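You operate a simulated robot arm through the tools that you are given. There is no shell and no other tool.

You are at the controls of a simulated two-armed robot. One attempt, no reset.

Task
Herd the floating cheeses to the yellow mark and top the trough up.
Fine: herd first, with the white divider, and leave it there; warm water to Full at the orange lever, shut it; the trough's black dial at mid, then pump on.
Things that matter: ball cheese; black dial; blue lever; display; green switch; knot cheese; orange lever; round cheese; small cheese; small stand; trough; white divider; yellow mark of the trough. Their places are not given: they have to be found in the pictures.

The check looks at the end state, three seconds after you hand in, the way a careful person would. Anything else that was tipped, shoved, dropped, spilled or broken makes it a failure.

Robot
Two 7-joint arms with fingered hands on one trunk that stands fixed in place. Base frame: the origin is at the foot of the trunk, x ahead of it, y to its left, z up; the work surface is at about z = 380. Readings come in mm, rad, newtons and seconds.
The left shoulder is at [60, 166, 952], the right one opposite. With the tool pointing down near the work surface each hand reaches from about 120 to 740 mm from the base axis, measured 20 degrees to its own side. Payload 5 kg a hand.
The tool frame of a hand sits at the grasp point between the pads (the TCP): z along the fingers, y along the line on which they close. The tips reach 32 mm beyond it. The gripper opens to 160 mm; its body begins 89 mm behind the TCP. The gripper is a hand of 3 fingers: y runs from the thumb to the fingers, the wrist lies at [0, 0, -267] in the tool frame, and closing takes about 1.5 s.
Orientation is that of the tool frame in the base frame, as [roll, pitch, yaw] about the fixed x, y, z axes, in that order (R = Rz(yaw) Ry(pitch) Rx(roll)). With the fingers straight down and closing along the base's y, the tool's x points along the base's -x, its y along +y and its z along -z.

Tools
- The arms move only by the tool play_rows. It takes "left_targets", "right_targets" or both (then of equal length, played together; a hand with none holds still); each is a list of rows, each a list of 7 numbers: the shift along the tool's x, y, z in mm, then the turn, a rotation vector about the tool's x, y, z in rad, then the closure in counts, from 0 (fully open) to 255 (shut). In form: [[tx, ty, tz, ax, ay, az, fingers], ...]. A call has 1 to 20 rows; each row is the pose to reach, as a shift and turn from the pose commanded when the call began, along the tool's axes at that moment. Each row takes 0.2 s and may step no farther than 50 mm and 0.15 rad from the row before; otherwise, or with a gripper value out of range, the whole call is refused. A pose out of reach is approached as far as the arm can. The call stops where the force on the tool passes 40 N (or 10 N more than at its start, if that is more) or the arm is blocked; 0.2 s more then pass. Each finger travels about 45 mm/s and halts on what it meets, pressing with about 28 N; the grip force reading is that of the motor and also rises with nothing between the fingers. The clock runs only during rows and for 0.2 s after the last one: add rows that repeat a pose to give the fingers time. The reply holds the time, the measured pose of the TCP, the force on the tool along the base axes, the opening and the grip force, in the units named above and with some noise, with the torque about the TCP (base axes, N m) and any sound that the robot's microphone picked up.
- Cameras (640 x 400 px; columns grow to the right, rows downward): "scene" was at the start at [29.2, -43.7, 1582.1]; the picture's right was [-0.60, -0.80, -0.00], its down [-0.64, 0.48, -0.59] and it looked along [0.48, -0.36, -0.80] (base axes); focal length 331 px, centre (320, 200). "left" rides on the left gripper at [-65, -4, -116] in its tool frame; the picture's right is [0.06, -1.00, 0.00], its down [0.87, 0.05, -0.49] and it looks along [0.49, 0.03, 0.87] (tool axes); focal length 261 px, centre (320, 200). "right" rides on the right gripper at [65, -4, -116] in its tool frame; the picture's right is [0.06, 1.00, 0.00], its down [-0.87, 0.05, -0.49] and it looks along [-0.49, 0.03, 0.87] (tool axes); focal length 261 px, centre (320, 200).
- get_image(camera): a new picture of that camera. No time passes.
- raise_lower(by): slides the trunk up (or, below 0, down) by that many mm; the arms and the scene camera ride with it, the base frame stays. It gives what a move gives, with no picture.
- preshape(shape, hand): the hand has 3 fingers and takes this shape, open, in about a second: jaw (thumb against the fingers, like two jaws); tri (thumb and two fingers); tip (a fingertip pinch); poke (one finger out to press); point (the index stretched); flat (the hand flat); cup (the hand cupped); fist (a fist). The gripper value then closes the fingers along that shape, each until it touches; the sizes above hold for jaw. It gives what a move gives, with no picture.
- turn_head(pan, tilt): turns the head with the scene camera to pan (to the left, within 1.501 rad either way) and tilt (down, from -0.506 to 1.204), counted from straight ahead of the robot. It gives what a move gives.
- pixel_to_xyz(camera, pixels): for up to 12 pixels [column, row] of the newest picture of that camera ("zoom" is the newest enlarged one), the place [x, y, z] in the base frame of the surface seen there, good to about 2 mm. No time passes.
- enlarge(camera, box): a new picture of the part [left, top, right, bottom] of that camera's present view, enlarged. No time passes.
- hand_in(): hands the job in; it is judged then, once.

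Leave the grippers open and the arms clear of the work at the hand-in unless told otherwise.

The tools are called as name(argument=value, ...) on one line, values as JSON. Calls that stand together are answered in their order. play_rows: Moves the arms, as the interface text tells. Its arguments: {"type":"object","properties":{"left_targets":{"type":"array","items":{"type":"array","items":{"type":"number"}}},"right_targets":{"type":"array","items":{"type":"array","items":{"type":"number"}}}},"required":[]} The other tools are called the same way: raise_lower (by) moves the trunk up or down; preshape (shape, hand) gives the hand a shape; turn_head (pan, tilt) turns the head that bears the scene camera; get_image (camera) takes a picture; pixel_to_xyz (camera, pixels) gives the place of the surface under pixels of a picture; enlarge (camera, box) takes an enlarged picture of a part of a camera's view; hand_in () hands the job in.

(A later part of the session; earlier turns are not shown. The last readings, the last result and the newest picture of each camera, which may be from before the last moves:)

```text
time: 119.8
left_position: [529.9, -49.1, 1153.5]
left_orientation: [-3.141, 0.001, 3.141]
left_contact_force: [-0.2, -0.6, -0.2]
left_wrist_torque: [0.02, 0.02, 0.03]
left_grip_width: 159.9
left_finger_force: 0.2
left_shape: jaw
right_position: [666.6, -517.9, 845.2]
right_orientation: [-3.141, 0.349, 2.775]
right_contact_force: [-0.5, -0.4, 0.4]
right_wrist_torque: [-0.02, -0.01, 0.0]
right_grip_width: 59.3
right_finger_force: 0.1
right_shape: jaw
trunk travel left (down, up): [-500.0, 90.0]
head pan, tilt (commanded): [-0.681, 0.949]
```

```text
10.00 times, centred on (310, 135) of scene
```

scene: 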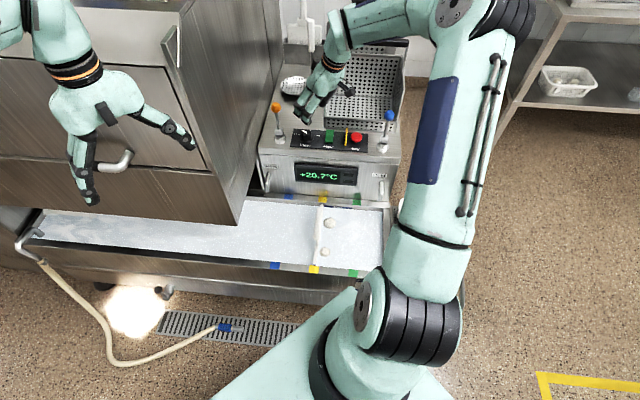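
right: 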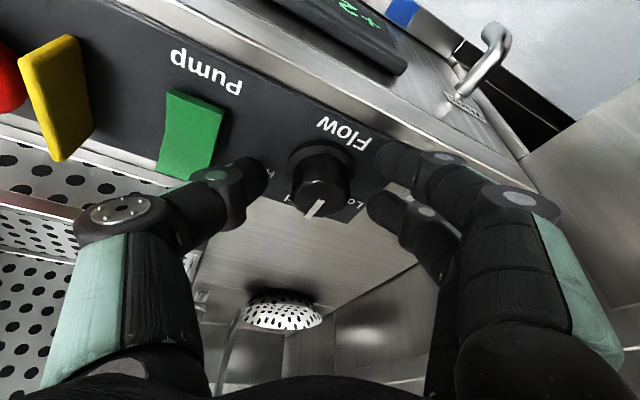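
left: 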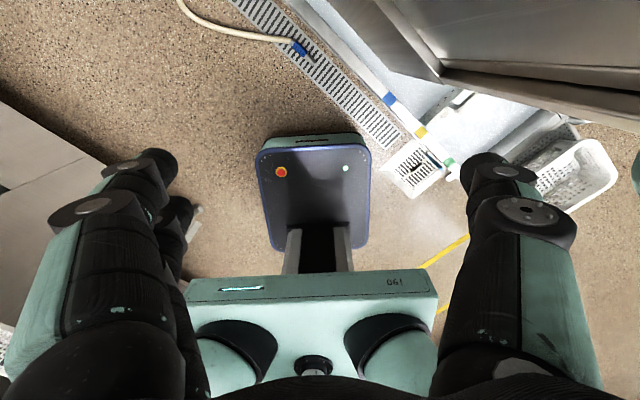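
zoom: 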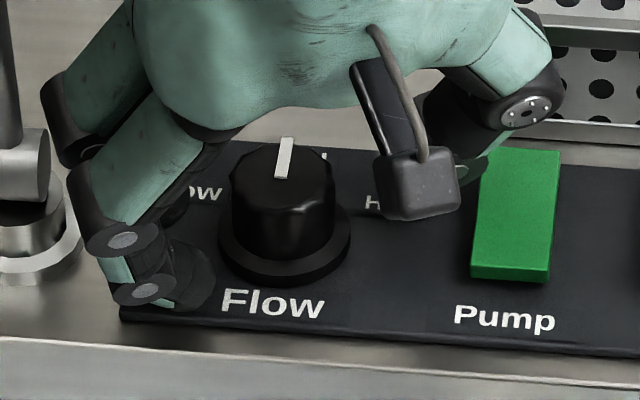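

I'll read the pointer's direction from the scene zoom, (281,174) to (286,142), and from the wrist camera, (322,202) to (310,215).

pixel_to_xyz(camera="zoom", pixels=[[281, 174], [284, 158], [286, 145]])

enlarge(camera="right", box=[270, 150, 370, 220])

pixel_to_xyz(camera="right", pixels=[[321, 203], [316, 208], [311, 214]])

```text
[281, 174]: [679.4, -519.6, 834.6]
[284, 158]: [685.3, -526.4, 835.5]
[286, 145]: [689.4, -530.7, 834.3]
```

```text
5.71 times, centred on (320, 185) of right
```

zoom: 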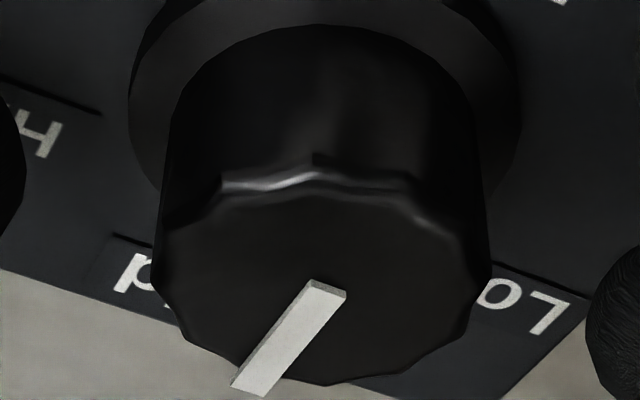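

```text
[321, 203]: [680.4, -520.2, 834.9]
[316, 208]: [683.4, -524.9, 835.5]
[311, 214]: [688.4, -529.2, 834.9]
```

Both cameras put the pointer at about -44° to -48°, and Mid is -45°. I'll back straight out along the tool axis and check from farther away.

play_rows(right_targets=[[0, 0, -10, 0, 0, 0, 160], [0, 0, -25, 0, 0, 0, 160], [0, 0, -45, 0, 0, 0, 160], [0, 0, -70, 0, 0, 0, 160], [0, 0, -100, 0, 0, 0, 160], [0, 0, -130, 0, 0, 0, 160], [0, 0, -130, 0, 0, 0, 160]])

get_image(camera="right")

enlarge(camera="right", box=[230, 60, 390, 160])

enlarge(camera="scene", box=[280, 115, 340, 155])

```text
time: 121.5
left_position: [529.2, -50.0, 1154.9]
left_orientation: [-3.141, 0.001, 3.141]
left_contact_force: [0.0, -0.3, 0.1]
left_wrist_torque: [-0.02, 0.02, -0.07]
left_grip_width: 159.7
left_finger_force: 0.1
left_shape: jaw
right_position: [624.1, -502.6, 966.9]
right_orientation: [3.141, 0.349, 2.775]
right_contact_force: [0.0, 0.4, -0.4]
right_wrist_torque: [0.01, 0.02, -0.01]
right_grip_width: 59.0
right_finger_force: 0.1
right_shape: jaw
trunk travel left (down, up): [-500.0, 90.0]
head pan, tilt (commanded): [-0.681, 0.949]
```

```text
taken
```

right: 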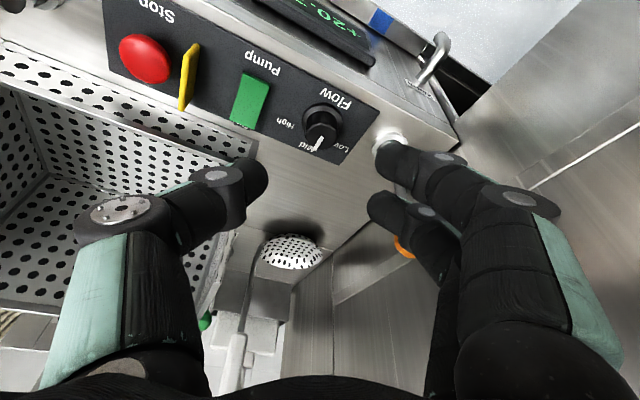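

```text
4.00 times, centred on (310, 110) of right
```

zoom: 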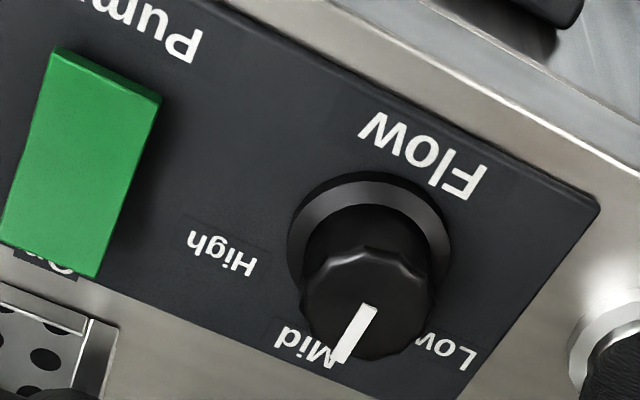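

```text
10.00 times, centred on (310, 135) of scene
```

zoom: 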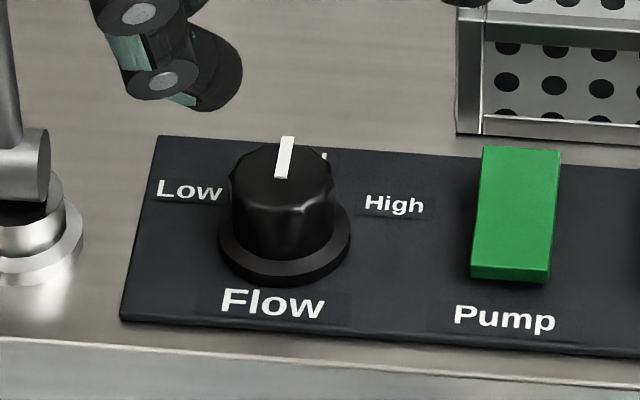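

The dial looks centred on Mid. I'll confirm the pointer with readings, and map the green switch too.

pixel_to_xyz(camera="zoom", pixels=[[281, 174], [284, 158], [287, 142], [500, 155], [545, 158], [495, 210], [530, 215], [490, 262], [530, 268], [510, 275], [265, 160], [310, 160]])

pixel_to_xyz(camera="right", pixels=[[323, 138], [319, 144], [316, 149], [250, 80], [262, 85], [246, 105], [238, 118], [252, 124], [268, 84], [247, 77], [241, 110], [308, 150]])

enlarge(camera="right", box=[170, 30, 290, 140])

```text
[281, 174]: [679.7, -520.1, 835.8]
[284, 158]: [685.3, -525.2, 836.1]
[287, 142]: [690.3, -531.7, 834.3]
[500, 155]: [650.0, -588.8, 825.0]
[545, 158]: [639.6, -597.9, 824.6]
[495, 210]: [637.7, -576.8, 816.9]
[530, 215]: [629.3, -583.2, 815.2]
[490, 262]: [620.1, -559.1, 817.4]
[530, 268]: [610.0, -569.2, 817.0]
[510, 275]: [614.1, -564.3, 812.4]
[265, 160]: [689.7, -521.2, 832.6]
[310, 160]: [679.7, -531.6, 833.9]
```

```text
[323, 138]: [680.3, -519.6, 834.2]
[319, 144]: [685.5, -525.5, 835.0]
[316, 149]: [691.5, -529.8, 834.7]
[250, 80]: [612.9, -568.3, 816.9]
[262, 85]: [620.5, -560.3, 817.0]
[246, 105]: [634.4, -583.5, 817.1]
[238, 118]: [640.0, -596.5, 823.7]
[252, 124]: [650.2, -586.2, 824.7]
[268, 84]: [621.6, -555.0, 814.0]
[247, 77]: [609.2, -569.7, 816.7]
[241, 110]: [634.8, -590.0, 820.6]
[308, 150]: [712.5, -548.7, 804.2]
```

```text
3.64 times, centred on (230, 85) of right
```

zoom: 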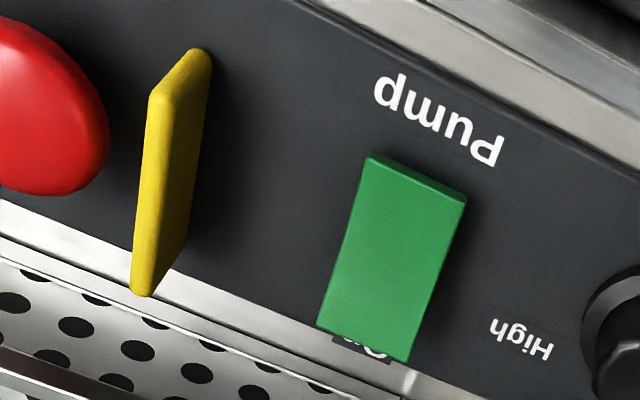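

The two pointer readings average -45°, so the dial is at Mid. The pump rocker's back ("On") end is raised to z≈825 at about (645,-592), and its front end is down at 817, so pressing the back end turns it on. I'll move the hand up and clear, then change it to the poke shape.

play_rows(right_targets=[[-4.8, -22.3, -19.5, 0, 0, 0, 160], [-9.6, -44.5, -39, 0, 0, 0, 160], [-14.4, -66.8, -58.6, 0, 0, 0, 160], [-14.4, -66.8, -58.6, 0, 0, 0, 160]])

preshape(shape="poke", hand="right")

get_image(camera="right")

get_image(camera="scene")

```text
time: 122.5
left_position: [529.6, -48.9, 1155.5]
left_orientation: [-3.14, -0.001, -3.14]
left_contact_force: [-0.3, 0.7, -1.0]
left_wrist_torque: [0.02, 0.0, 0.01]
left_grip_width: 159.6
left_finger_force: 0.1
left_shape: jaw
right_position: [595.3, -560.9, 1026.2]
right_orientation: [-3.141, 0.349, 2.777]
right_contact_force: [-0.2, -0.7, 0.3]
right_wrist_torque: [-0.03, 0.02, 0.0]
right_grip_width: 59.3
right_finger_force: 0.1
right_shape: jaw
trunk travel left (down, up): [-500.0, 90.0]
head pan, tilt (commanded): [-0.681, 0.949]
```

```text
time: 123.3
left_position: [529.3, -49.2, 1154.4]
left_orientation: [-3.141, -0.001, 3.141]
left_contact_force: [-0.6, -0.2, 0.1]
left_wrist_torque: [0.05, 0.01, 0.0]
left_grip_width: 160.2
left_finger_force: 0.1
left_shape: jaw
right_position: [595.2, -561.5, 1026.1]
right_orientation: [-3.139, 0.351, 2.776]
right_contact_force: [-0.7, -0.4, 0.1]
right_wrist_torque: [0.01, 0.01, 0.0]
right_grip_width: 0.0
right_finger_force: 0.0
right_shape: poke
trunk travel left (down, up): [-500.0, 90.0]
head pan, tilt (commanded): [-0.681, 0.949]
```

```text
taken
```

right: 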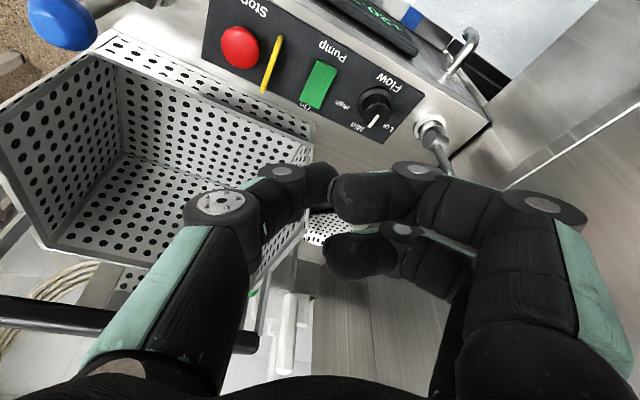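

```text
taken
```

scene: 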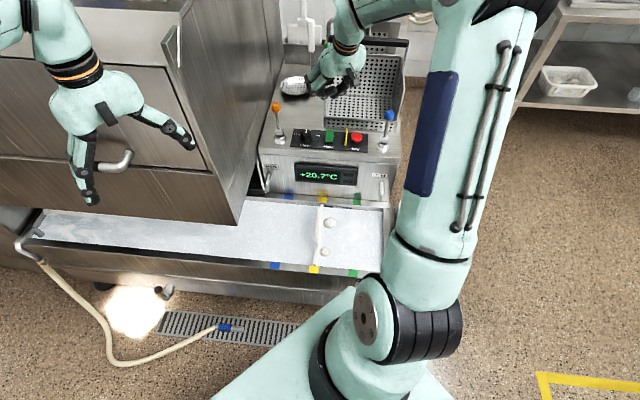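

The poke shape may still be forming. I'll hold briefly at closure 0 and look again.

play_rows(right_targets=[[0, 0, 0, 0, 0, 0, 0], [0, 0, 0, 0, 0, 0, 0], [0, 0, 0, 0, 0, 0, 0], [0, 0, 0, 0, 0, 0, 0]])

get_image(camera="right")

enlarge(camera="scene", box=[270, 20, 420, 115])

```text
time: 124.3
left_position: [530.1, -49.7, 1154.1]
left_orientation: [3.141, -0.001, 3.141]
left_contact_force: [-0.2, 0.1, 0.3]
left_wrist_torque: [0.01, -0.02, 0.01]
left_grip_width: 160.0
left_finger_force: 0.0
left_shape: jaw
right_position: [594.8, -562.3, 1025.7]
right_orientation: [-3.141, 0.348, 2.774]
right_contact_force: [0.1, 0.3, 0.6]
right_wrist_torque: [0.01, 0.04, 0.0]
right_grip_width: 0.0
right_finger_force: 0.2
right_shape: poke
trunk travel left (down, up): [-500.0, 90.0]
head pan, tilt (commanded): [-0.681, 0.949]
```

```text
taken
```

right: 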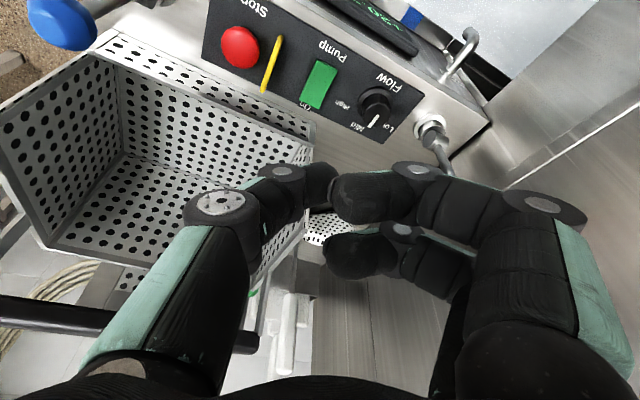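

```text
4.21 times, centred on (345, 68) of scene
```

zoom: 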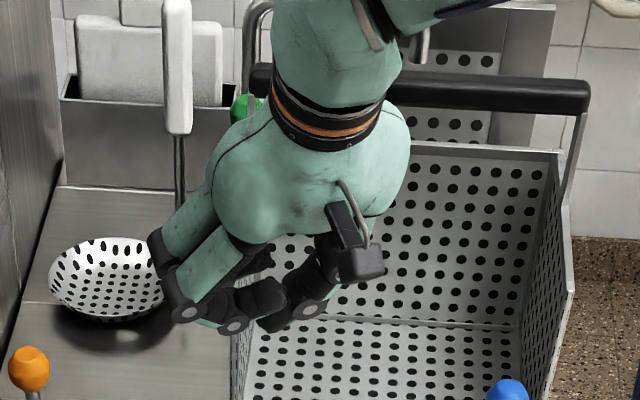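

In this shape the thumb and one finger meet near (330,190) and the other finger is curled. I'll measure the fingertip positions.

pixel_to_xyz(camera="right", pixels=[[325, 178], [330, 190], [345, 195], [340, 180], [335, 210], [345, 255], [340, 275], [310, 180], [285, 170], [415, 170], [360, 180], [320, 200]])

enlarge(camera="right", box=[240, 140, 440, 290])

```text
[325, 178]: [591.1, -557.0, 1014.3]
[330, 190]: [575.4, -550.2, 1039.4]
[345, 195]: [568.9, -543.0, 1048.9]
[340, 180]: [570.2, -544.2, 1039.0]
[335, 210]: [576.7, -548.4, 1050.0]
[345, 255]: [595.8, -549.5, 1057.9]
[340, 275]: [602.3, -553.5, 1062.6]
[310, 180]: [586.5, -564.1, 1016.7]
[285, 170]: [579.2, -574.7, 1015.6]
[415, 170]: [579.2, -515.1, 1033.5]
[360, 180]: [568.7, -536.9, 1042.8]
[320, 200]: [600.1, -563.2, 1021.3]
```

```text
2.67 times, centred on (340, 215) of right
```

zoom: 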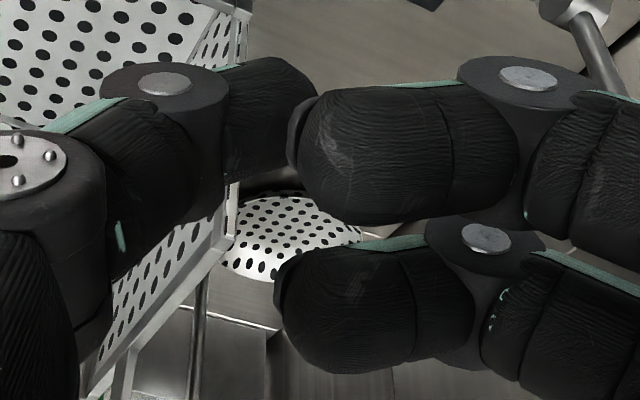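

In "poke" it's the thumb that sticks out, and it lies crosswise. "Point" (index stretched) may give a straighter fingertip, so I'll try that.

preshape(shape="point", hand="right")

play_rows(right_targets=[[0, 0, 0, 0, 0, 0, 0], [0, 0, 0, 0, 0, 0, 0], [0, 0, 0, 0, 0, 0, 0]])

get_image(camera="right")

enlarge(camera="scene", box=[270, 20, 420, 115])

```text
time: 125.2
left_position: [530.2, -49.4, 1155.3]
left_orientation: [3.141, -0.001, -3.14]
left_contact_force: [-0.5, -0.1, 0.6]
left_wrist_torque: [-0.01, 0.0, 0.04]
left_grip_width: 160.4
left_finger_force: 0.0
left_shape: jaw
right_position: [594.3, -561.5, 1026.5]
right_orientation: [3.142, 0.349, 2.773]
right_contact_force: [-0.2, -0.5, 0.2]
right_wrist_torque: [0.0, 0.0, 0.01]
right_grip_width: 0.1
right_finger_force: 0.0
right_shape: point
trunk travel left (down, up): [-500.0, 90.0]
head pan, tilt (commanded): [-0.681, 0.949]
```

```text
time: 126.0
left_position: [529.6, -49.4, 1154.6]
left_orientation: [3.142, 0.001, 3.139]
left_contact_force: [-0.2, 0.4, -0.1]
left_wrist_torque: [-0.01, 0.0, -0.05]
left_grip_width: 159.9
left_finger_force: 0.1
left_shape: jaw
right_position: [595.2, -561.5, 1024.6]
right_orientation: [-3.141, 0.348, 2.774]
right_contact_force: [0.3, 0.8, 1.0]
right_wrist_torque: [-0.01, 0.01, 0.02]
right_grip_width: 0.0
right_finger_force: 0.2
right_shape: point
trunk travel left (down, up): [-500.0, 90.0]
head pan, tilt (commanded): [-0.681, 0.949]
```

```text
taken
```

right: 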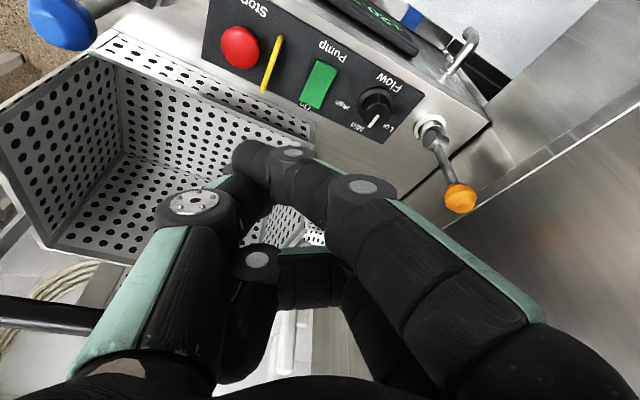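

```text
4.21 times, centred on (345, 68) of scene
```

zoom: 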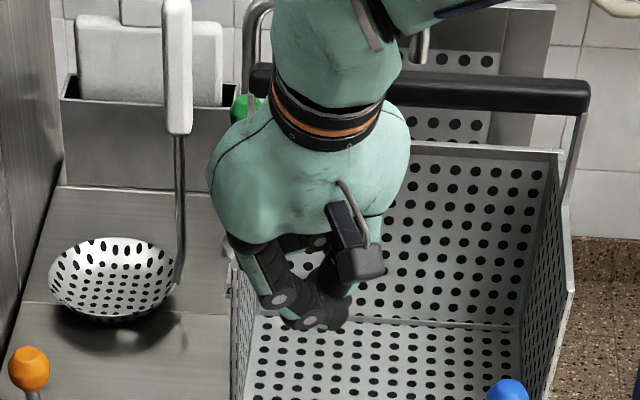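

The index is now stretched, with its tip near (248,157) in the wrist picture. I'll measure it.

pixel_to_xyz(camera="right", pixels=[[243, 150], [250, 145], [250, 158], [245, 168], [260, 175], [270, 160], [295, 155], [320, 180], [360, 188], [195, 205], [260, 260], [238, 155]])

enlarge(camera="right", box=[150, 110, 390, 290])

```text
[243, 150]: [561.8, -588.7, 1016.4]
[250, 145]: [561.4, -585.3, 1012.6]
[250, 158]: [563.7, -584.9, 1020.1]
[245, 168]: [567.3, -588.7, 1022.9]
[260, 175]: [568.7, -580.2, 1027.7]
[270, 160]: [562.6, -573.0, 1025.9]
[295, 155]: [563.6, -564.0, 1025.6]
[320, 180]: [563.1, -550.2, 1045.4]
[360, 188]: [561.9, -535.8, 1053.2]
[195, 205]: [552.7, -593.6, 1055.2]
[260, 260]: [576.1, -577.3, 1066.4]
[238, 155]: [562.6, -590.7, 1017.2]
```

```text
2.22 times, centred on (270, 200) of right
```

zoom: 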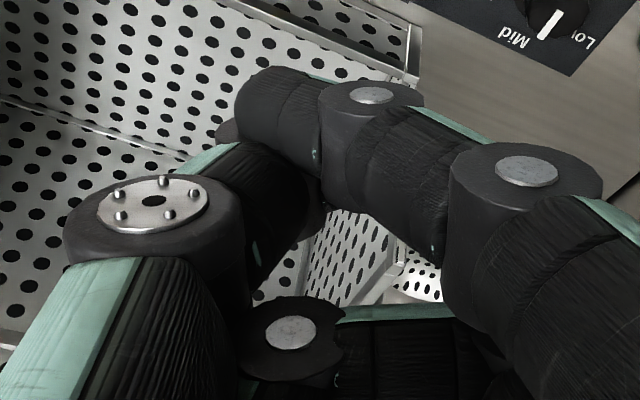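

Neither shape gives a clean straight finger. The thumb in the "jaw" shape, slightly open, is predictable, so I'll go back to jaw at about 30 mm and square the hand to the panel (heading -45°).

preshape(shape="jaw", hand="right")

play_rows(right_targets=[[0, 0, 0, 0.0358, 0, 0.0985, 60], [0, 0, 0, 0.0715, 0, 0.197, 120], [0, 0, 0, 0.1073, 0, 0.2955, 170], [0, 0, 0, 0.143, 0, 0.394, 210], [0, 0, 0, 0.143, 0, 0.394, 210], [0, 0, 0, 0.143, 0, 0.394, 210], [0, 0, 0, 0.143, 0, 0.394, 210], [0, 0, 0, 0.143, 0, 0.394, 210]])

get_image(camera="right")

get_image(camera="scene")

```text
time: 127.0
left_position: [529.9, -49.4, 1155.6]
left_orientation: [3.141, 0.002, -3.141]
left_contact_force: [-0.5, 0.7, -0.2]
left_wrist_torque: [0.0, 0.0, -0.01]
left_grip_width: 159.8
left_finger_force: 0.1
left_shape: jaw
right_position: [595.5, -561.7, 1026.0]
right_orientation: [3.141, 0.348, 2.775]
right_contact_force: [0.1, 0.2, -0.5]
right_wrist_torque: [-0.01, 0.0, 0.01]
right_grip_width: 159.9
right_finger_force: 0.0
right_shape: jaw
trunk travel left (down, up): [-500.0, 90.0]
head pan, tilt (commanded): [-0.681, 0.949]
```

```text
time: 128.8
left_position: [529.3, -48.9, 1154.6]
left_orientation: [3.141, 0.0, -3.141]
left_contact_force: [-0.5, -0.2, 0.7]
left_wrist_torque: [-0.01, 0.01, -0.03]
left_grip_width: 159.9
left_finger_force: 0.0
left_shape: jaw
right_position: [595.6, -561.5, 1027.5]
right_orientation: [3.141, 0.35, 2.354]
right_contact_force: [0.5, 0.1, -0.5]
right_wrist_torque: [-0.04, -0.02, -0.01]
right_grip_width: 28.6
right_finger_force: 0.0
right_shape: jaw
trunk travel left (down, up): [-500.0, 90.0]
head pan, tilt (commanded): [-0.681, 0.949]
```

```text
taken
```

right: 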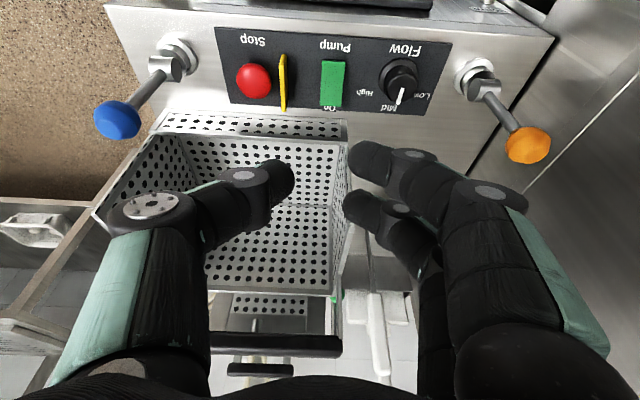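

```text
taken
```

scene: 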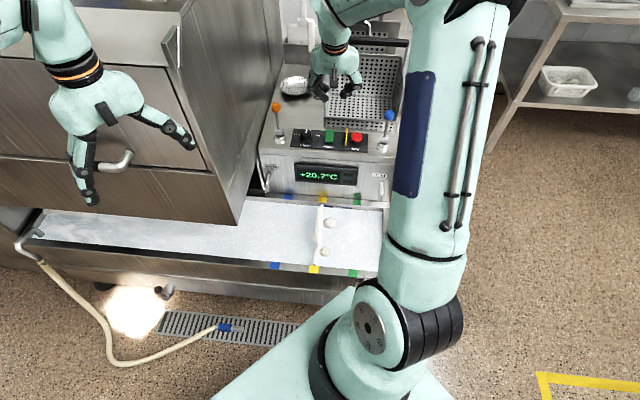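

The hand is square to the panel, and the dial pointer lines up with the Mid label. I'll measure the thumb tip, near (285,180) in the wrist picture.

pixel_to_xyz(camera="right", pixels=[[280, 168], [290, 175], [285, 185], [278, 195], [268, 180], [272, 165], [360, 150], [355, 165], [355, 210], [240, 172]])

enlarge(camera="right", box=[200, 130, 440, 280])

```text
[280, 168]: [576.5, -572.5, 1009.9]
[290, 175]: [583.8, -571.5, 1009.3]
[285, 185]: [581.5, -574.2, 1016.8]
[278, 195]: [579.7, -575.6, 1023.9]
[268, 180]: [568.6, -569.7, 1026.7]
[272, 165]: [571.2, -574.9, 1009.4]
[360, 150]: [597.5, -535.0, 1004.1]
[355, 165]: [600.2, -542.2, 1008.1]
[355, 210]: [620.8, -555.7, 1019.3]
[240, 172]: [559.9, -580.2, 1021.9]
```

```text
2.67 times, centred on (320, 205) of right
```

zoom: 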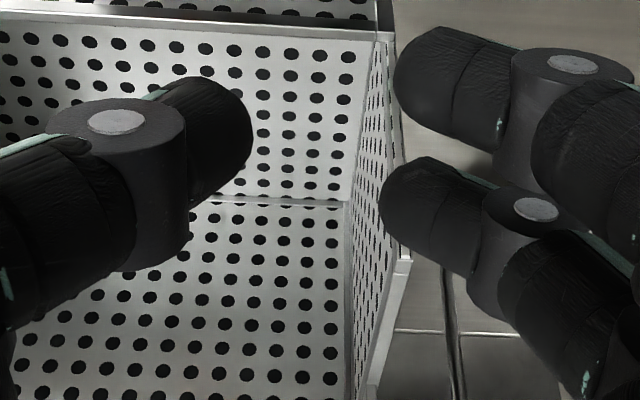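

The thumb's tip centre sits about 16 mm beyond the TCP with a radius of about 11 mm. I'll nearly close the jaw (about 10 mm) so the fingers clear the dial, and move to about 50 mm above the back end of the green switch.

play_rows(right_targets=[[-0.2, 3.5, 19.4, 0, 0, 0, 225], [-0.5, 7, 38.8, 0, 0, 0, 240], [-0.7, 10.5, 58.2, 0, 0, 0, 240], [-0.9, 14, 77.6, 0, 0, 0, 240], [-1.1, 17.5, 97, 0, 0, 0, 240], [-1.4, 21, 116.4, 0, 0, 0, 240], [-1.6, 24.5, 135.8, 0, 0, 0, 240], [-1.6, 24.5, 135.8, 0, 0, 0, 240]])

get_image(camera="right")

enlarge(camera="scene", box=[270, 60, 420, 160])

```text
time: 130.6
left_position: [529.1, -49.0, 1155.7]
left_orientation: [-3.141, -0.001, 3.141]
left_contact_force: [-0.2, 0.0, 0.3]
left_wrist_torque: [0.0, 0.01, -0.01]
left_grip_width: 159.7
left_finger_force: 0.0
left_shape: jaw
right_position: [647.5, -577.9, 900.0]
right_orientation: [3.138, 0.35, 2.354]
right_contact_force: [0.5, -0.5, -0.1]
right_wrist_torque: [-0.02, -0.02, -0.03]
right_grip_width: 9.8
right_finger_force: 0.0
right_shape: jaw
trunk travel left (down, up): [-500.0, 90.0]
head pan, tilt (commanded): [-0.681, 0.949]
```

```text
taken
```

right: 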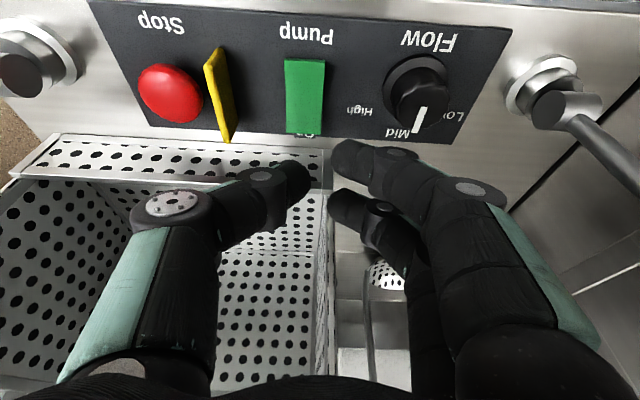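

```text
4.00 times, centred on (345, 110) of scene
```

zoom: 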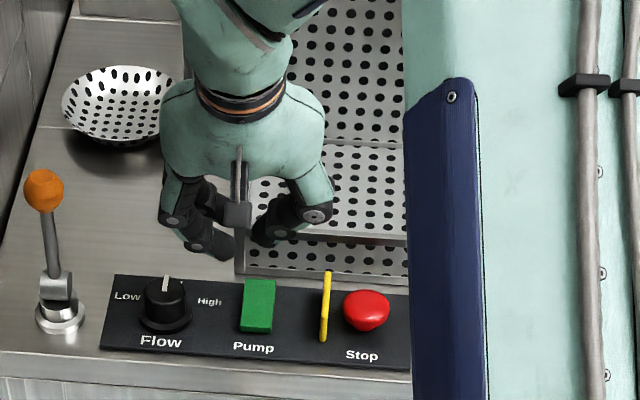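

The hand is above and square. I'll measure the thumb tip again at this opening, near (300,172).

pixel_to_xyz(camera="right", pixels=[[295, 162], [303, 170], [300, 182], [290, 165], [345, 145], [335, 200], [262, 175], [180, 203], [290, 128], [320, 132], [305, 128], [226, 140]])

```text
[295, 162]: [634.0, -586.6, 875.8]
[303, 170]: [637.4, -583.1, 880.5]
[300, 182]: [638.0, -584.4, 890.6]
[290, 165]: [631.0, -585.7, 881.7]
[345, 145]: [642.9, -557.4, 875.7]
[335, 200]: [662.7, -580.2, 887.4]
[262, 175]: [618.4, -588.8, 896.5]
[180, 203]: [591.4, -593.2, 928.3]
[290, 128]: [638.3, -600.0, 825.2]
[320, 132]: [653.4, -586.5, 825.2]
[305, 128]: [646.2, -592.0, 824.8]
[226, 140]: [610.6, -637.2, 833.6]
```

The thumb's tip is at about (641,-593), and the switch's back end is at (646,-592) and z=825. I'll shift about 3 mm to the left and go straight down 40 mm, stopping just short of contact.

play_rows(right_targets=[[3.4, 0.7, 9.4, 0, 0, 0, 240], [6.8, 1.4, 18.8, 0, 0, 0, 240], [9.6, 2.1, 26.3, 0, 0, 0, 240], [12, 2.8, 32.9, 0, 0, 0, 240], [13.7, 2.8, 37.6, 0, 0, 0, 240], [13.7, 2.8, 37.6, 0, 0, 0, 240]])

get_image(camera="right")

enlarge(camera="scene", box=[290, 95, 380, 160])

```text
time: 131.9
left_position: [529.6, -49.6, 1153.8]
left_orientation: [3.141, 0.0, -3.141]
left_contact_force: [-0.2, 0.0, 0.4]
left_wrist_torque: [0.0, 0.01, 0.01]
left_grip_width: 160.0
left_finger_force: 0.1
left_shape: jaw
right_position: [648.8, -576.8, 859.6]
right_orientation: [3.139, 0.349, 2.353]
right_contact_force: [-0.3, -0.2, -0.6]
right_wrist_torque: [0.02, -0.03, -0.01]
right_grip_width: 10.0
right_finger_force: 0.0
right_shape: jaw
trunk travel left (down, up): [-500.0, 90.0]
head pan, tilt (commanded): [-0.681, 0.949]
```

```text
taken
```

right: 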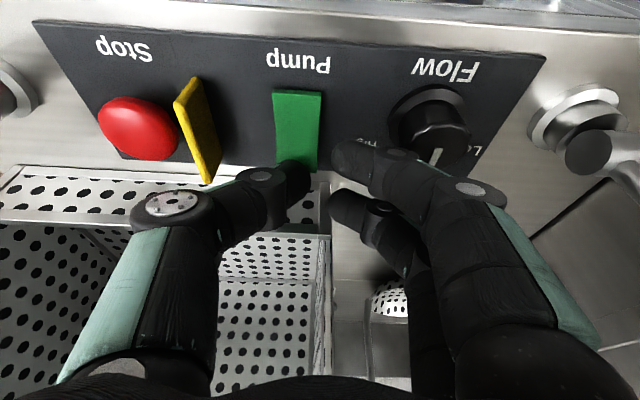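

```text
6.15 times, centred on (335, 128) of scene
```

zoom: 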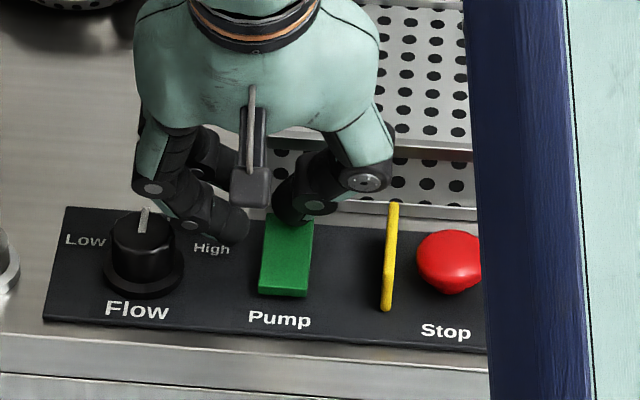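

The thumb is over the back end of the switch, clear of everything else. I'll press down in small steps and watch the force.

play_rows(right_targets=[[0.7, 0, 1.9, 0, 0, 0, 240], [1.4, 0, 3.8, 0, 0, 0, 240], [2.05, 0, 5.6, 0, 0, 0, 240], [2.7, 0, 7.5, 0, 0, 0, 240], [3.4, 0, 9.4, 0, 0, 0, 240], [4.1, 0, 11.3, 0, 0, 0, 240]])

get_image(camera="right")

enlarge(camera="scene", box=[290, 95, 380, 160])

```text
time: 133.3
left_position: [528.8, -49.5, 1156.1]
left_orientation: [3.14, 0.001, 3.141]
left_contact_force: [-0.2, -0.5, -0.9]
left_wrist_torque: [0.02, -0.01, 0.0]
left_grip_width: 159.9
left_finger_force: 0.2
left_shape: jaw
right_position: [649.1, -576.7, 849.8]
right_orientation: [3.14, 0.353, 2.355]
right_contact_force: [-0.4, -3.3, 13.5]
right_wrist_torque: [-0.37, 0.14, 0.01]
right_grip_width: 10.5
right_finger_force: 0.0
right_shape: jaw
trunk travel left (down, up): [-500.0, 90.0]
head pan, tilt (commanded): [-0.681, 0.949]
```

```text
taken
```

right: 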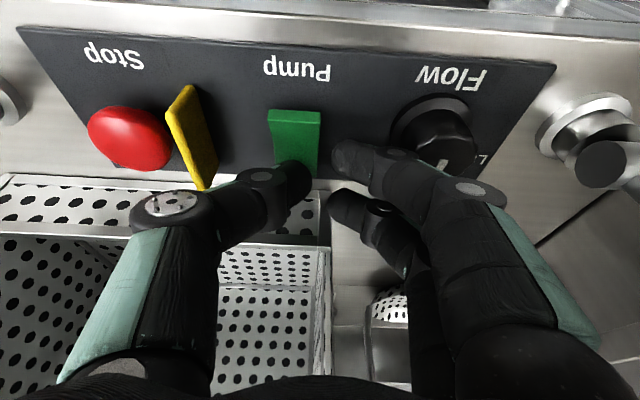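

```text
6.15 times, centred on (335, 128) of scene
```

zoom: 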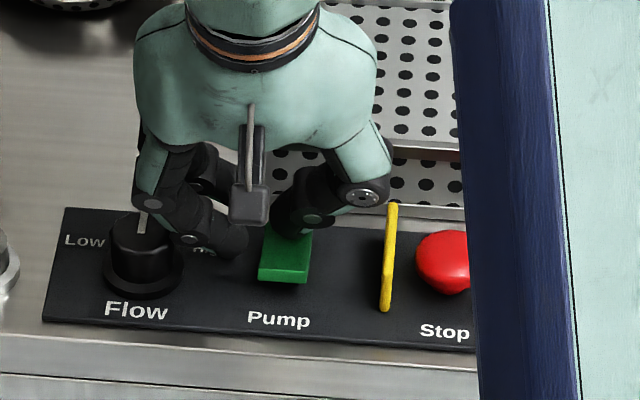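

The force rose to 13.5 N and the rocker seems to be tipping. I'll press a few mm more.

play_rows(right_targets=[[0.5, 0, 1.4, 0, 0, 0, 240], [1.0, 0, 2.8, 0, 0, 0, 240], [1.4, 0, 3.8, 0, 0, 0, 240], [1.4, 0, 3.8, 0, 0, 0, 240]])

get_image(camera="right")

enlarge(camera="scene", box=[240, 95, 400, 290])

enlarge(camera="right", box=[230, 80, 370, 200])

```text
time: 134.5
left_position: [528.1, -42.7, 1154.2]
left_orientation: [-3.14, 0.003, -3.138]
left_contact_force: [0.5, 0.0, 0.0]
left_wrist_torque: [-0.03, 0.01, 0.02]
left_grip_width: 159.9
left_finger_force: 0.0
left_shape: jaw
right_position: [650.8, -573.5, 849.5]
right_orientation: [3.141, 0.362, 2.356]
right_contact_force: [-4.0, -6.0, 19.6]
right_wrist_torque: [-0.52, 0.37, -0.04]
right_grip_width: 11.9
right_finger_force: 0.1
right_shape: jaw
trunk travel left (down, up): [-500.0, 90.0]
head pan, tilt (commanded): [-0.681, 0.949]
stopped in row 4 (right hand): the force on the tool passed its limit at 40 N (the readings are from after the stop); the commanded pose is now the measured one
```

```text
taken
```

right: 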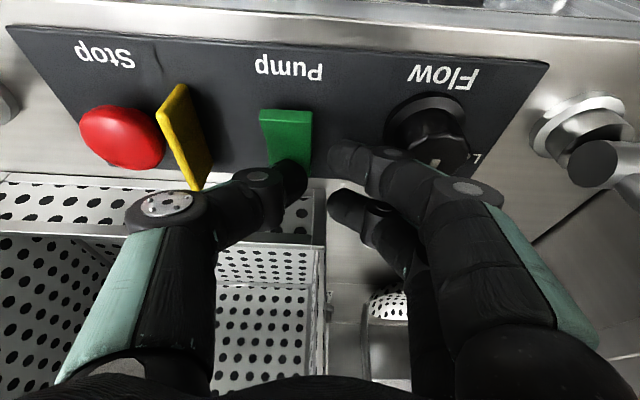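

```text
2.05 times, centred on (320, 192) of scene
```

zoom: 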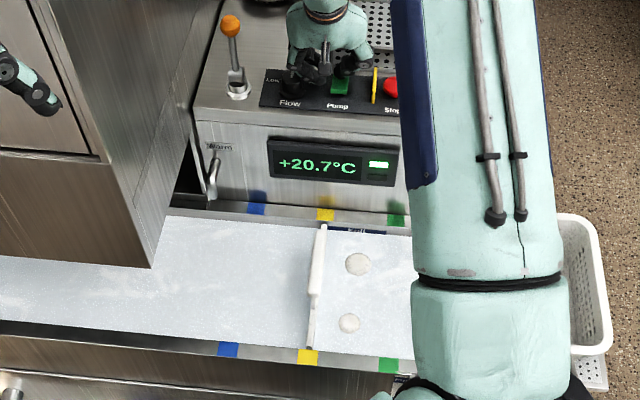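

```text
3.33 times, centred on (300, 140) of right
```

zoom: 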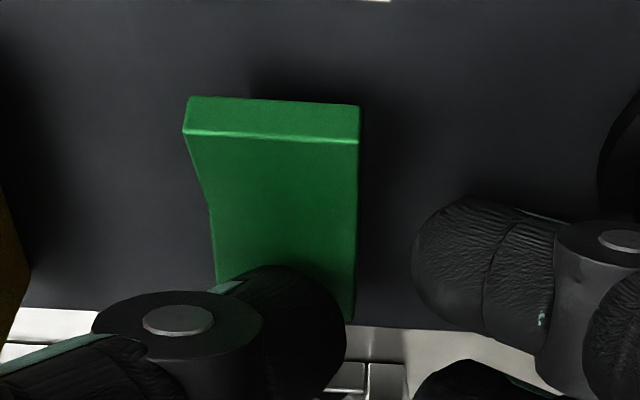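

The display now shows a lit green indicator and the rocker has flipped: its front edge is up, so the pump is on. The force limit stopped the press. I'll lift straight up, away from the switch.

play_rows(right_targets=[[-1.4, 0, -3.8, 0, 0, 0, 240], [-3.4, 0, -9.4, 0, 0, 0, 240], [-6.8, 0, -18.8, 0, 0, 0, 240], [-10.3, 0, -28.2, 0, 0, 0, 240], [-17.1, 0, -47, 0, 0, 0, 240], [-23.9, 0, -65.8, 0, 0, 0, 240], [-23.9, 0, -65.8, 0, 0, 0, 240]])

get_image(camera="right")

get_image(camera="scene")

```text
time: 136.1
left_position: [530.1, -44.6, 1154.3]
left_orientation: [-3.141, 0.0, -3.141]
left_contact_force: [0.1, 0.0, 0.3]
left_wrist_torque: [0.01, 0.01, 0.03]
left_grip_width: 160.0
left_finger_force: 0.1
left_shape: jaw
right_position: [650.0, -571.0, 916.0]
right_orientation: [3.138, 0.355, 2.355]
right_contact_force: [-0.3, 0.2, -0.3]
right_wrist_torque: [0.0, -0.02, -0.03]
right_grip_width: 9.8
right_finger_force: 0.0
right_shape: jaw
trunk travel left (down, up): [-500.0, 90.0]
head pan, tilt (commanded): [-0.681, 0.949]
```

```text
taken
```

right: 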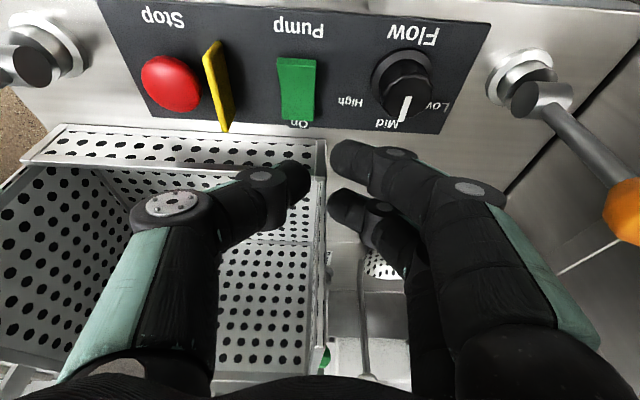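

```text
taken
```

scene: 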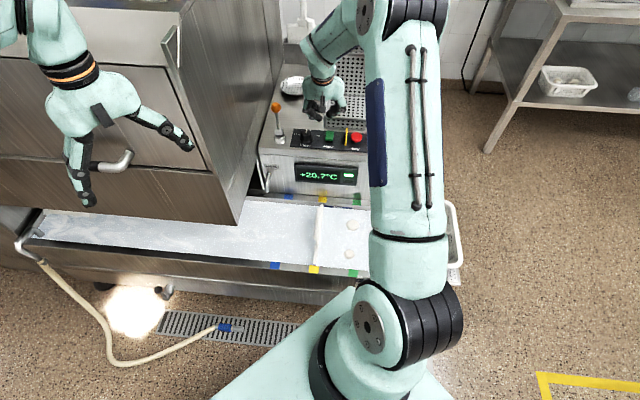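

The rocker is flipped, with "On" now visible at (298,124), and the display's indicator is lit. The cheeses have drifted a little with the flow but stay on the green side of the divider. I'll check everything closely.

enlarge(camera="scene", box=[240, 160, 400, 280])

enlarge(camera="scene", box=[255, 95, 395, 190])

enlarge(camera="right", box=[230, 30, 450, 150])

get_image(camera="left")

```text
3.33 times, centred on (320, 220) of scene
```

zoom: 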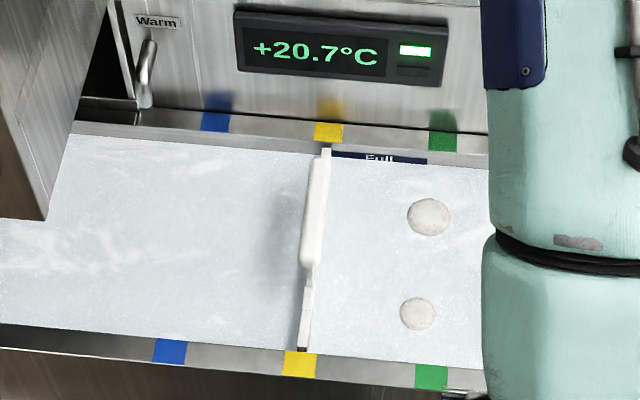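

```text
4.21 times, centred on (325, 142) of scene
```

zoom: 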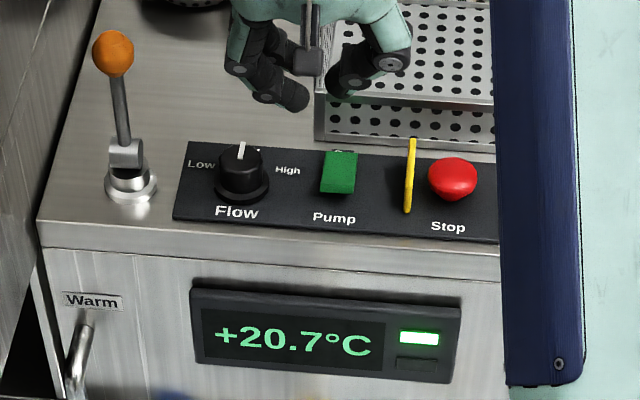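

```text
2.91 times, centred on (340, 90) of right
```

zoom: 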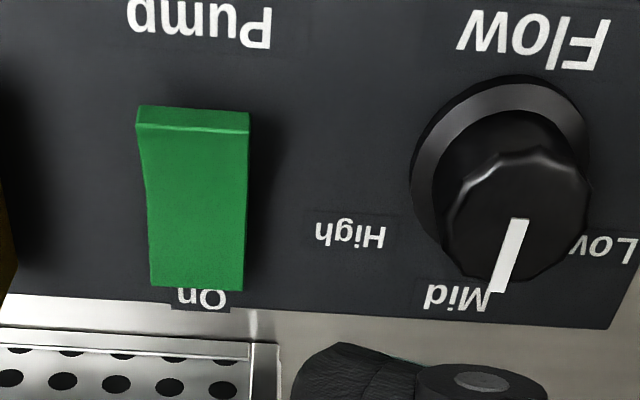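

```text
taken
```

left: 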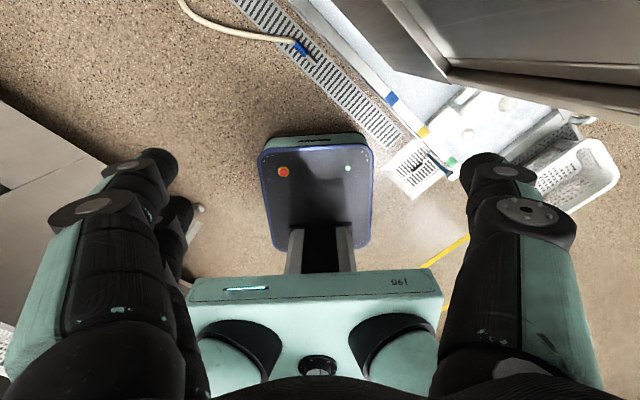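

The state so far: the pump is on with its light lit, the dial is at Mid, and the warm tap is dry. I'll raise the right hand and move it back clear of the machine, then open the gripper.

play_rows(right_targets=[[-13.7, 0, -37.6, 0, 0, 0, 240], [-27.4, 0, -75.2, 0, 0, 0, 240], [-41, 0, -112.8, 0, 0, 0, 240], [-15.8, -16.4, -140.4, 0, 0, 0, 240], [9.4, -32.8, -168, 0, 0, 0, 240], [34.6, -49.2, -195.6, 0, 0, 0, 200], [59.8, -65.6, -223.2, 0, 0, 0, 150], [85, -82, -250.8, 0, 0, 0, 100], [110.1, -98.3, -278.5, 0, 0, 0, 50], [110.1, -98.3, -278.5, 0, 0, 0, 0], [110.1, -98.3, -278.5, 0, 0, 0, 0], [110.1, -98.3, -278.5, 0, 0, 0, 0]])

get_image(camera="scene")

get_image(camera="right")

enlarge(camera="scene", box=[240, 180, 400, 280])

```text
time: 138.7
left_position: [530.0, -43.8, 1153.6]
left_orientation: [-3.141, -0.002, -3.139]
left_contact_force: [-1.4, -0.2, 0.2]
left_wrist_torque: [0.01, -0.02, 0.0]
left_grip_width: 159.7
left_finger_force: 0.0
left_shape: jaw
right_position: [440.4, -499.4, 1138.2]
right_orientation: [3.141, 0.355, 2.356]
right_contact_force: [0.8, 0.7, -0.2]
right_wrist_torque: [0.01, 0.0, 0.01]
right_grip_width: 143.5
right_finger_force: 0.0
right_shape: jaw
trunk travel left (down, up): [-500.0, 90.0]
head pan, tilt (commanded): [-0.681, 0.949]
```

```text
taken
```

scene: 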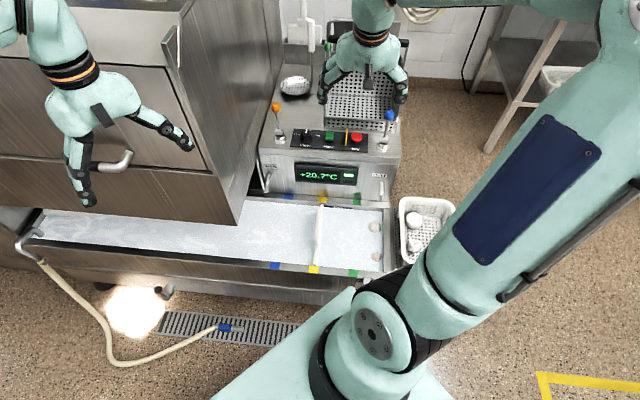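

```text
taken
```

right: 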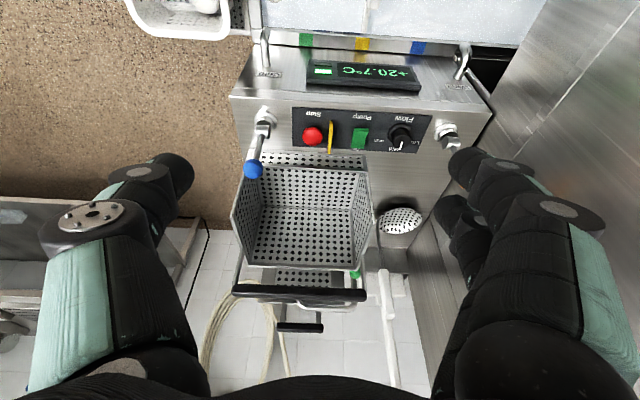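

```text
4.00 times, centred on (320, 230) of scene
```

zoom: 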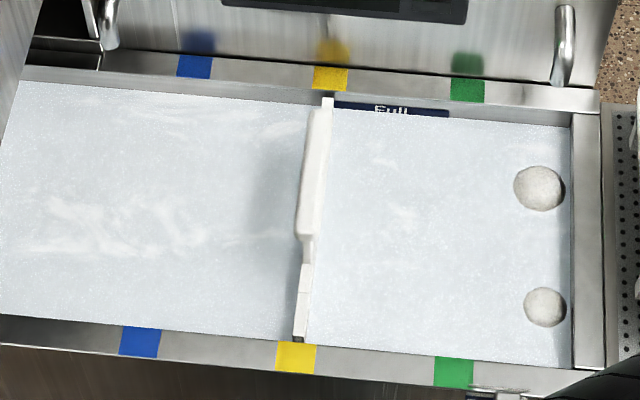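

The cheeses have drifted to the green end and are still penned by the divider. I'll measure the divider, the level and the cheeses.

pixel_to_xyz(camera="zoom", pixels=[[297, 335], [303, 337], [301, 300], [310, 300], [327, 100], [296, 357], [331, 77], [150, 250], [430, 220], [540, 185], [543, 305], [220, 150]])

enlarge(camera="scene", box=[380, 185, 470, 280])

enlarge(camera="scene", box=[250, 60, 420, 195])

```text
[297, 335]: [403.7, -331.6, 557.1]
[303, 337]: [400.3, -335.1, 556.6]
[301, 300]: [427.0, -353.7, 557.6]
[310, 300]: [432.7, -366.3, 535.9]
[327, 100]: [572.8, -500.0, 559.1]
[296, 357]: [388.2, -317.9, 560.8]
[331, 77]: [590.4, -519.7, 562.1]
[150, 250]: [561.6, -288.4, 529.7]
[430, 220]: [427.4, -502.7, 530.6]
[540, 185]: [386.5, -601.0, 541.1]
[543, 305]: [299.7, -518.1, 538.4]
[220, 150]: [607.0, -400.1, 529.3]
```

```text
4.21 times, centred on (425, 232) of scene
```

zoom: 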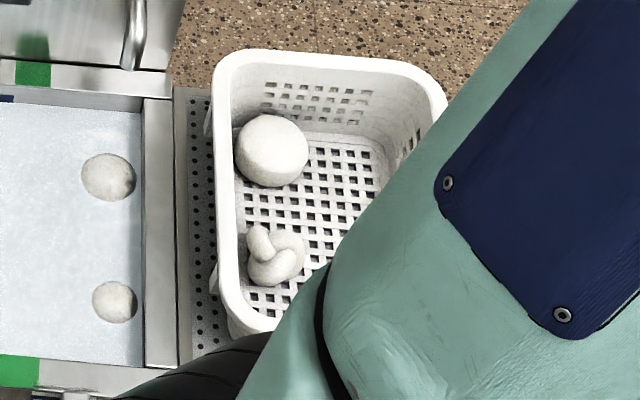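

```text
2.96 times, centred on (335, 128) of scene
```

zoom: 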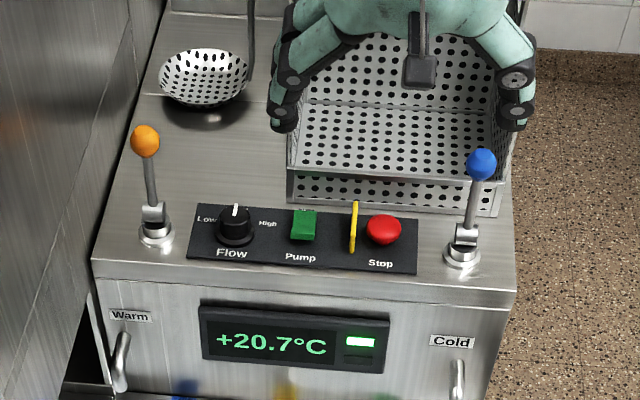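

The divider is centred on the yellow marks (u≈-50 to -51), the level is about 530, both levers are upright and the basket is untouched. I'll let a couple of seconds pass with the hand fully open, then do a last check that all is steady.

play_rows(right_targets=[[0, 0, 0, 0, 0, 0, 0], [0, 0, 0, 0, 0, 0, 0], [0, 0, 0, 0, 0, 0, 0], [0, 0, 0, 0, 0, 0, 0], [0, 0, 0, 0, 0, 0, 0], [0, 0, 0, 0, 0, 0, 0], [0, 0, 0, 0, 0, 0, 0], [0, 0, 0, 0, 0, 0, 0], [0, 0, 0, 0, 0, 0, 0], [0, 0, 0, 0, 0, 0, 0], [0, 0, 0, 0, 0, 0, 0], [0, 0, 0, 0, 0, 0, 0], [0, 0, 0, 0, 0, 0, 0], [0, 0, 0, 0, 0, 0, 0], [0, 0, 0, 0, 0, 0, 0]])

enlarge(camera="scene", box=[240, 160, 400, 280])

pixel_to_xyz(camera="zoom", pixels=[[60, 250], [150, 270], [400, 230], [430, 270], [220, 230], [301, 345], [303, 330], [327, 152], [503, 235], [505, 333]])

get_image(camera="scene")

```text
time: 141.9
left_position: [529.7, -44.8, 1154.8]
left_orientation: [-3.141, 0.001, -3.139]
left_contact_force: [0.0, 1.2, -0.4]
left_wrist_torque: [0.02, 0.03, 0.0]
left_grip_width: 159.9
left_finger_force: 0.1
left_shape: jaw
right_position: [440.3, -500.0, 1139.1]
right_orientation: [3.14, 0.355, 2.356]
right_contact_force: [0.4, 0.0, 0.4]
right_wrist_torque: [0.01, 0.0, -0.02]
right_grip_width: 159.7
right_finger_force: 0.0
right_shape: jaw
trunk travel left (down, up): [-500.0, 90.0]
head pan, tilt (commanded): [-0.681, 0.949]
```

```text
3.33 times, centred on (320, 220) of scene
```

zoom: 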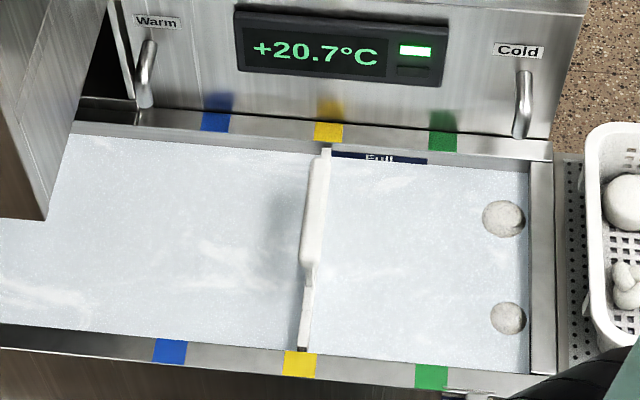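

```text
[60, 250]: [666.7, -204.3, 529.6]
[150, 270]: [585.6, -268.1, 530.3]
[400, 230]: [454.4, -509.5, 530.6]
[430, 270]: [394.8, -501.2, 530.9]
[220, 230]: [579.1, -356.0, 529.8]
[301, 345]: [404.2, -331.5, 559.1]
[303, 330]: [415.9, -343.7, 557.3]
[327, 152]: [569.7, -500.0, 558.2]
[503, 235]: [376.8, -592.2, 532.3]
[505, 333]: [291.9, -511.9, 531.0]
```

```text
taken
```

scene: 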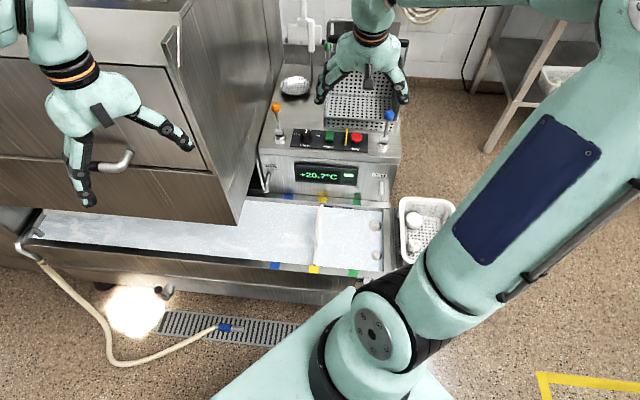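

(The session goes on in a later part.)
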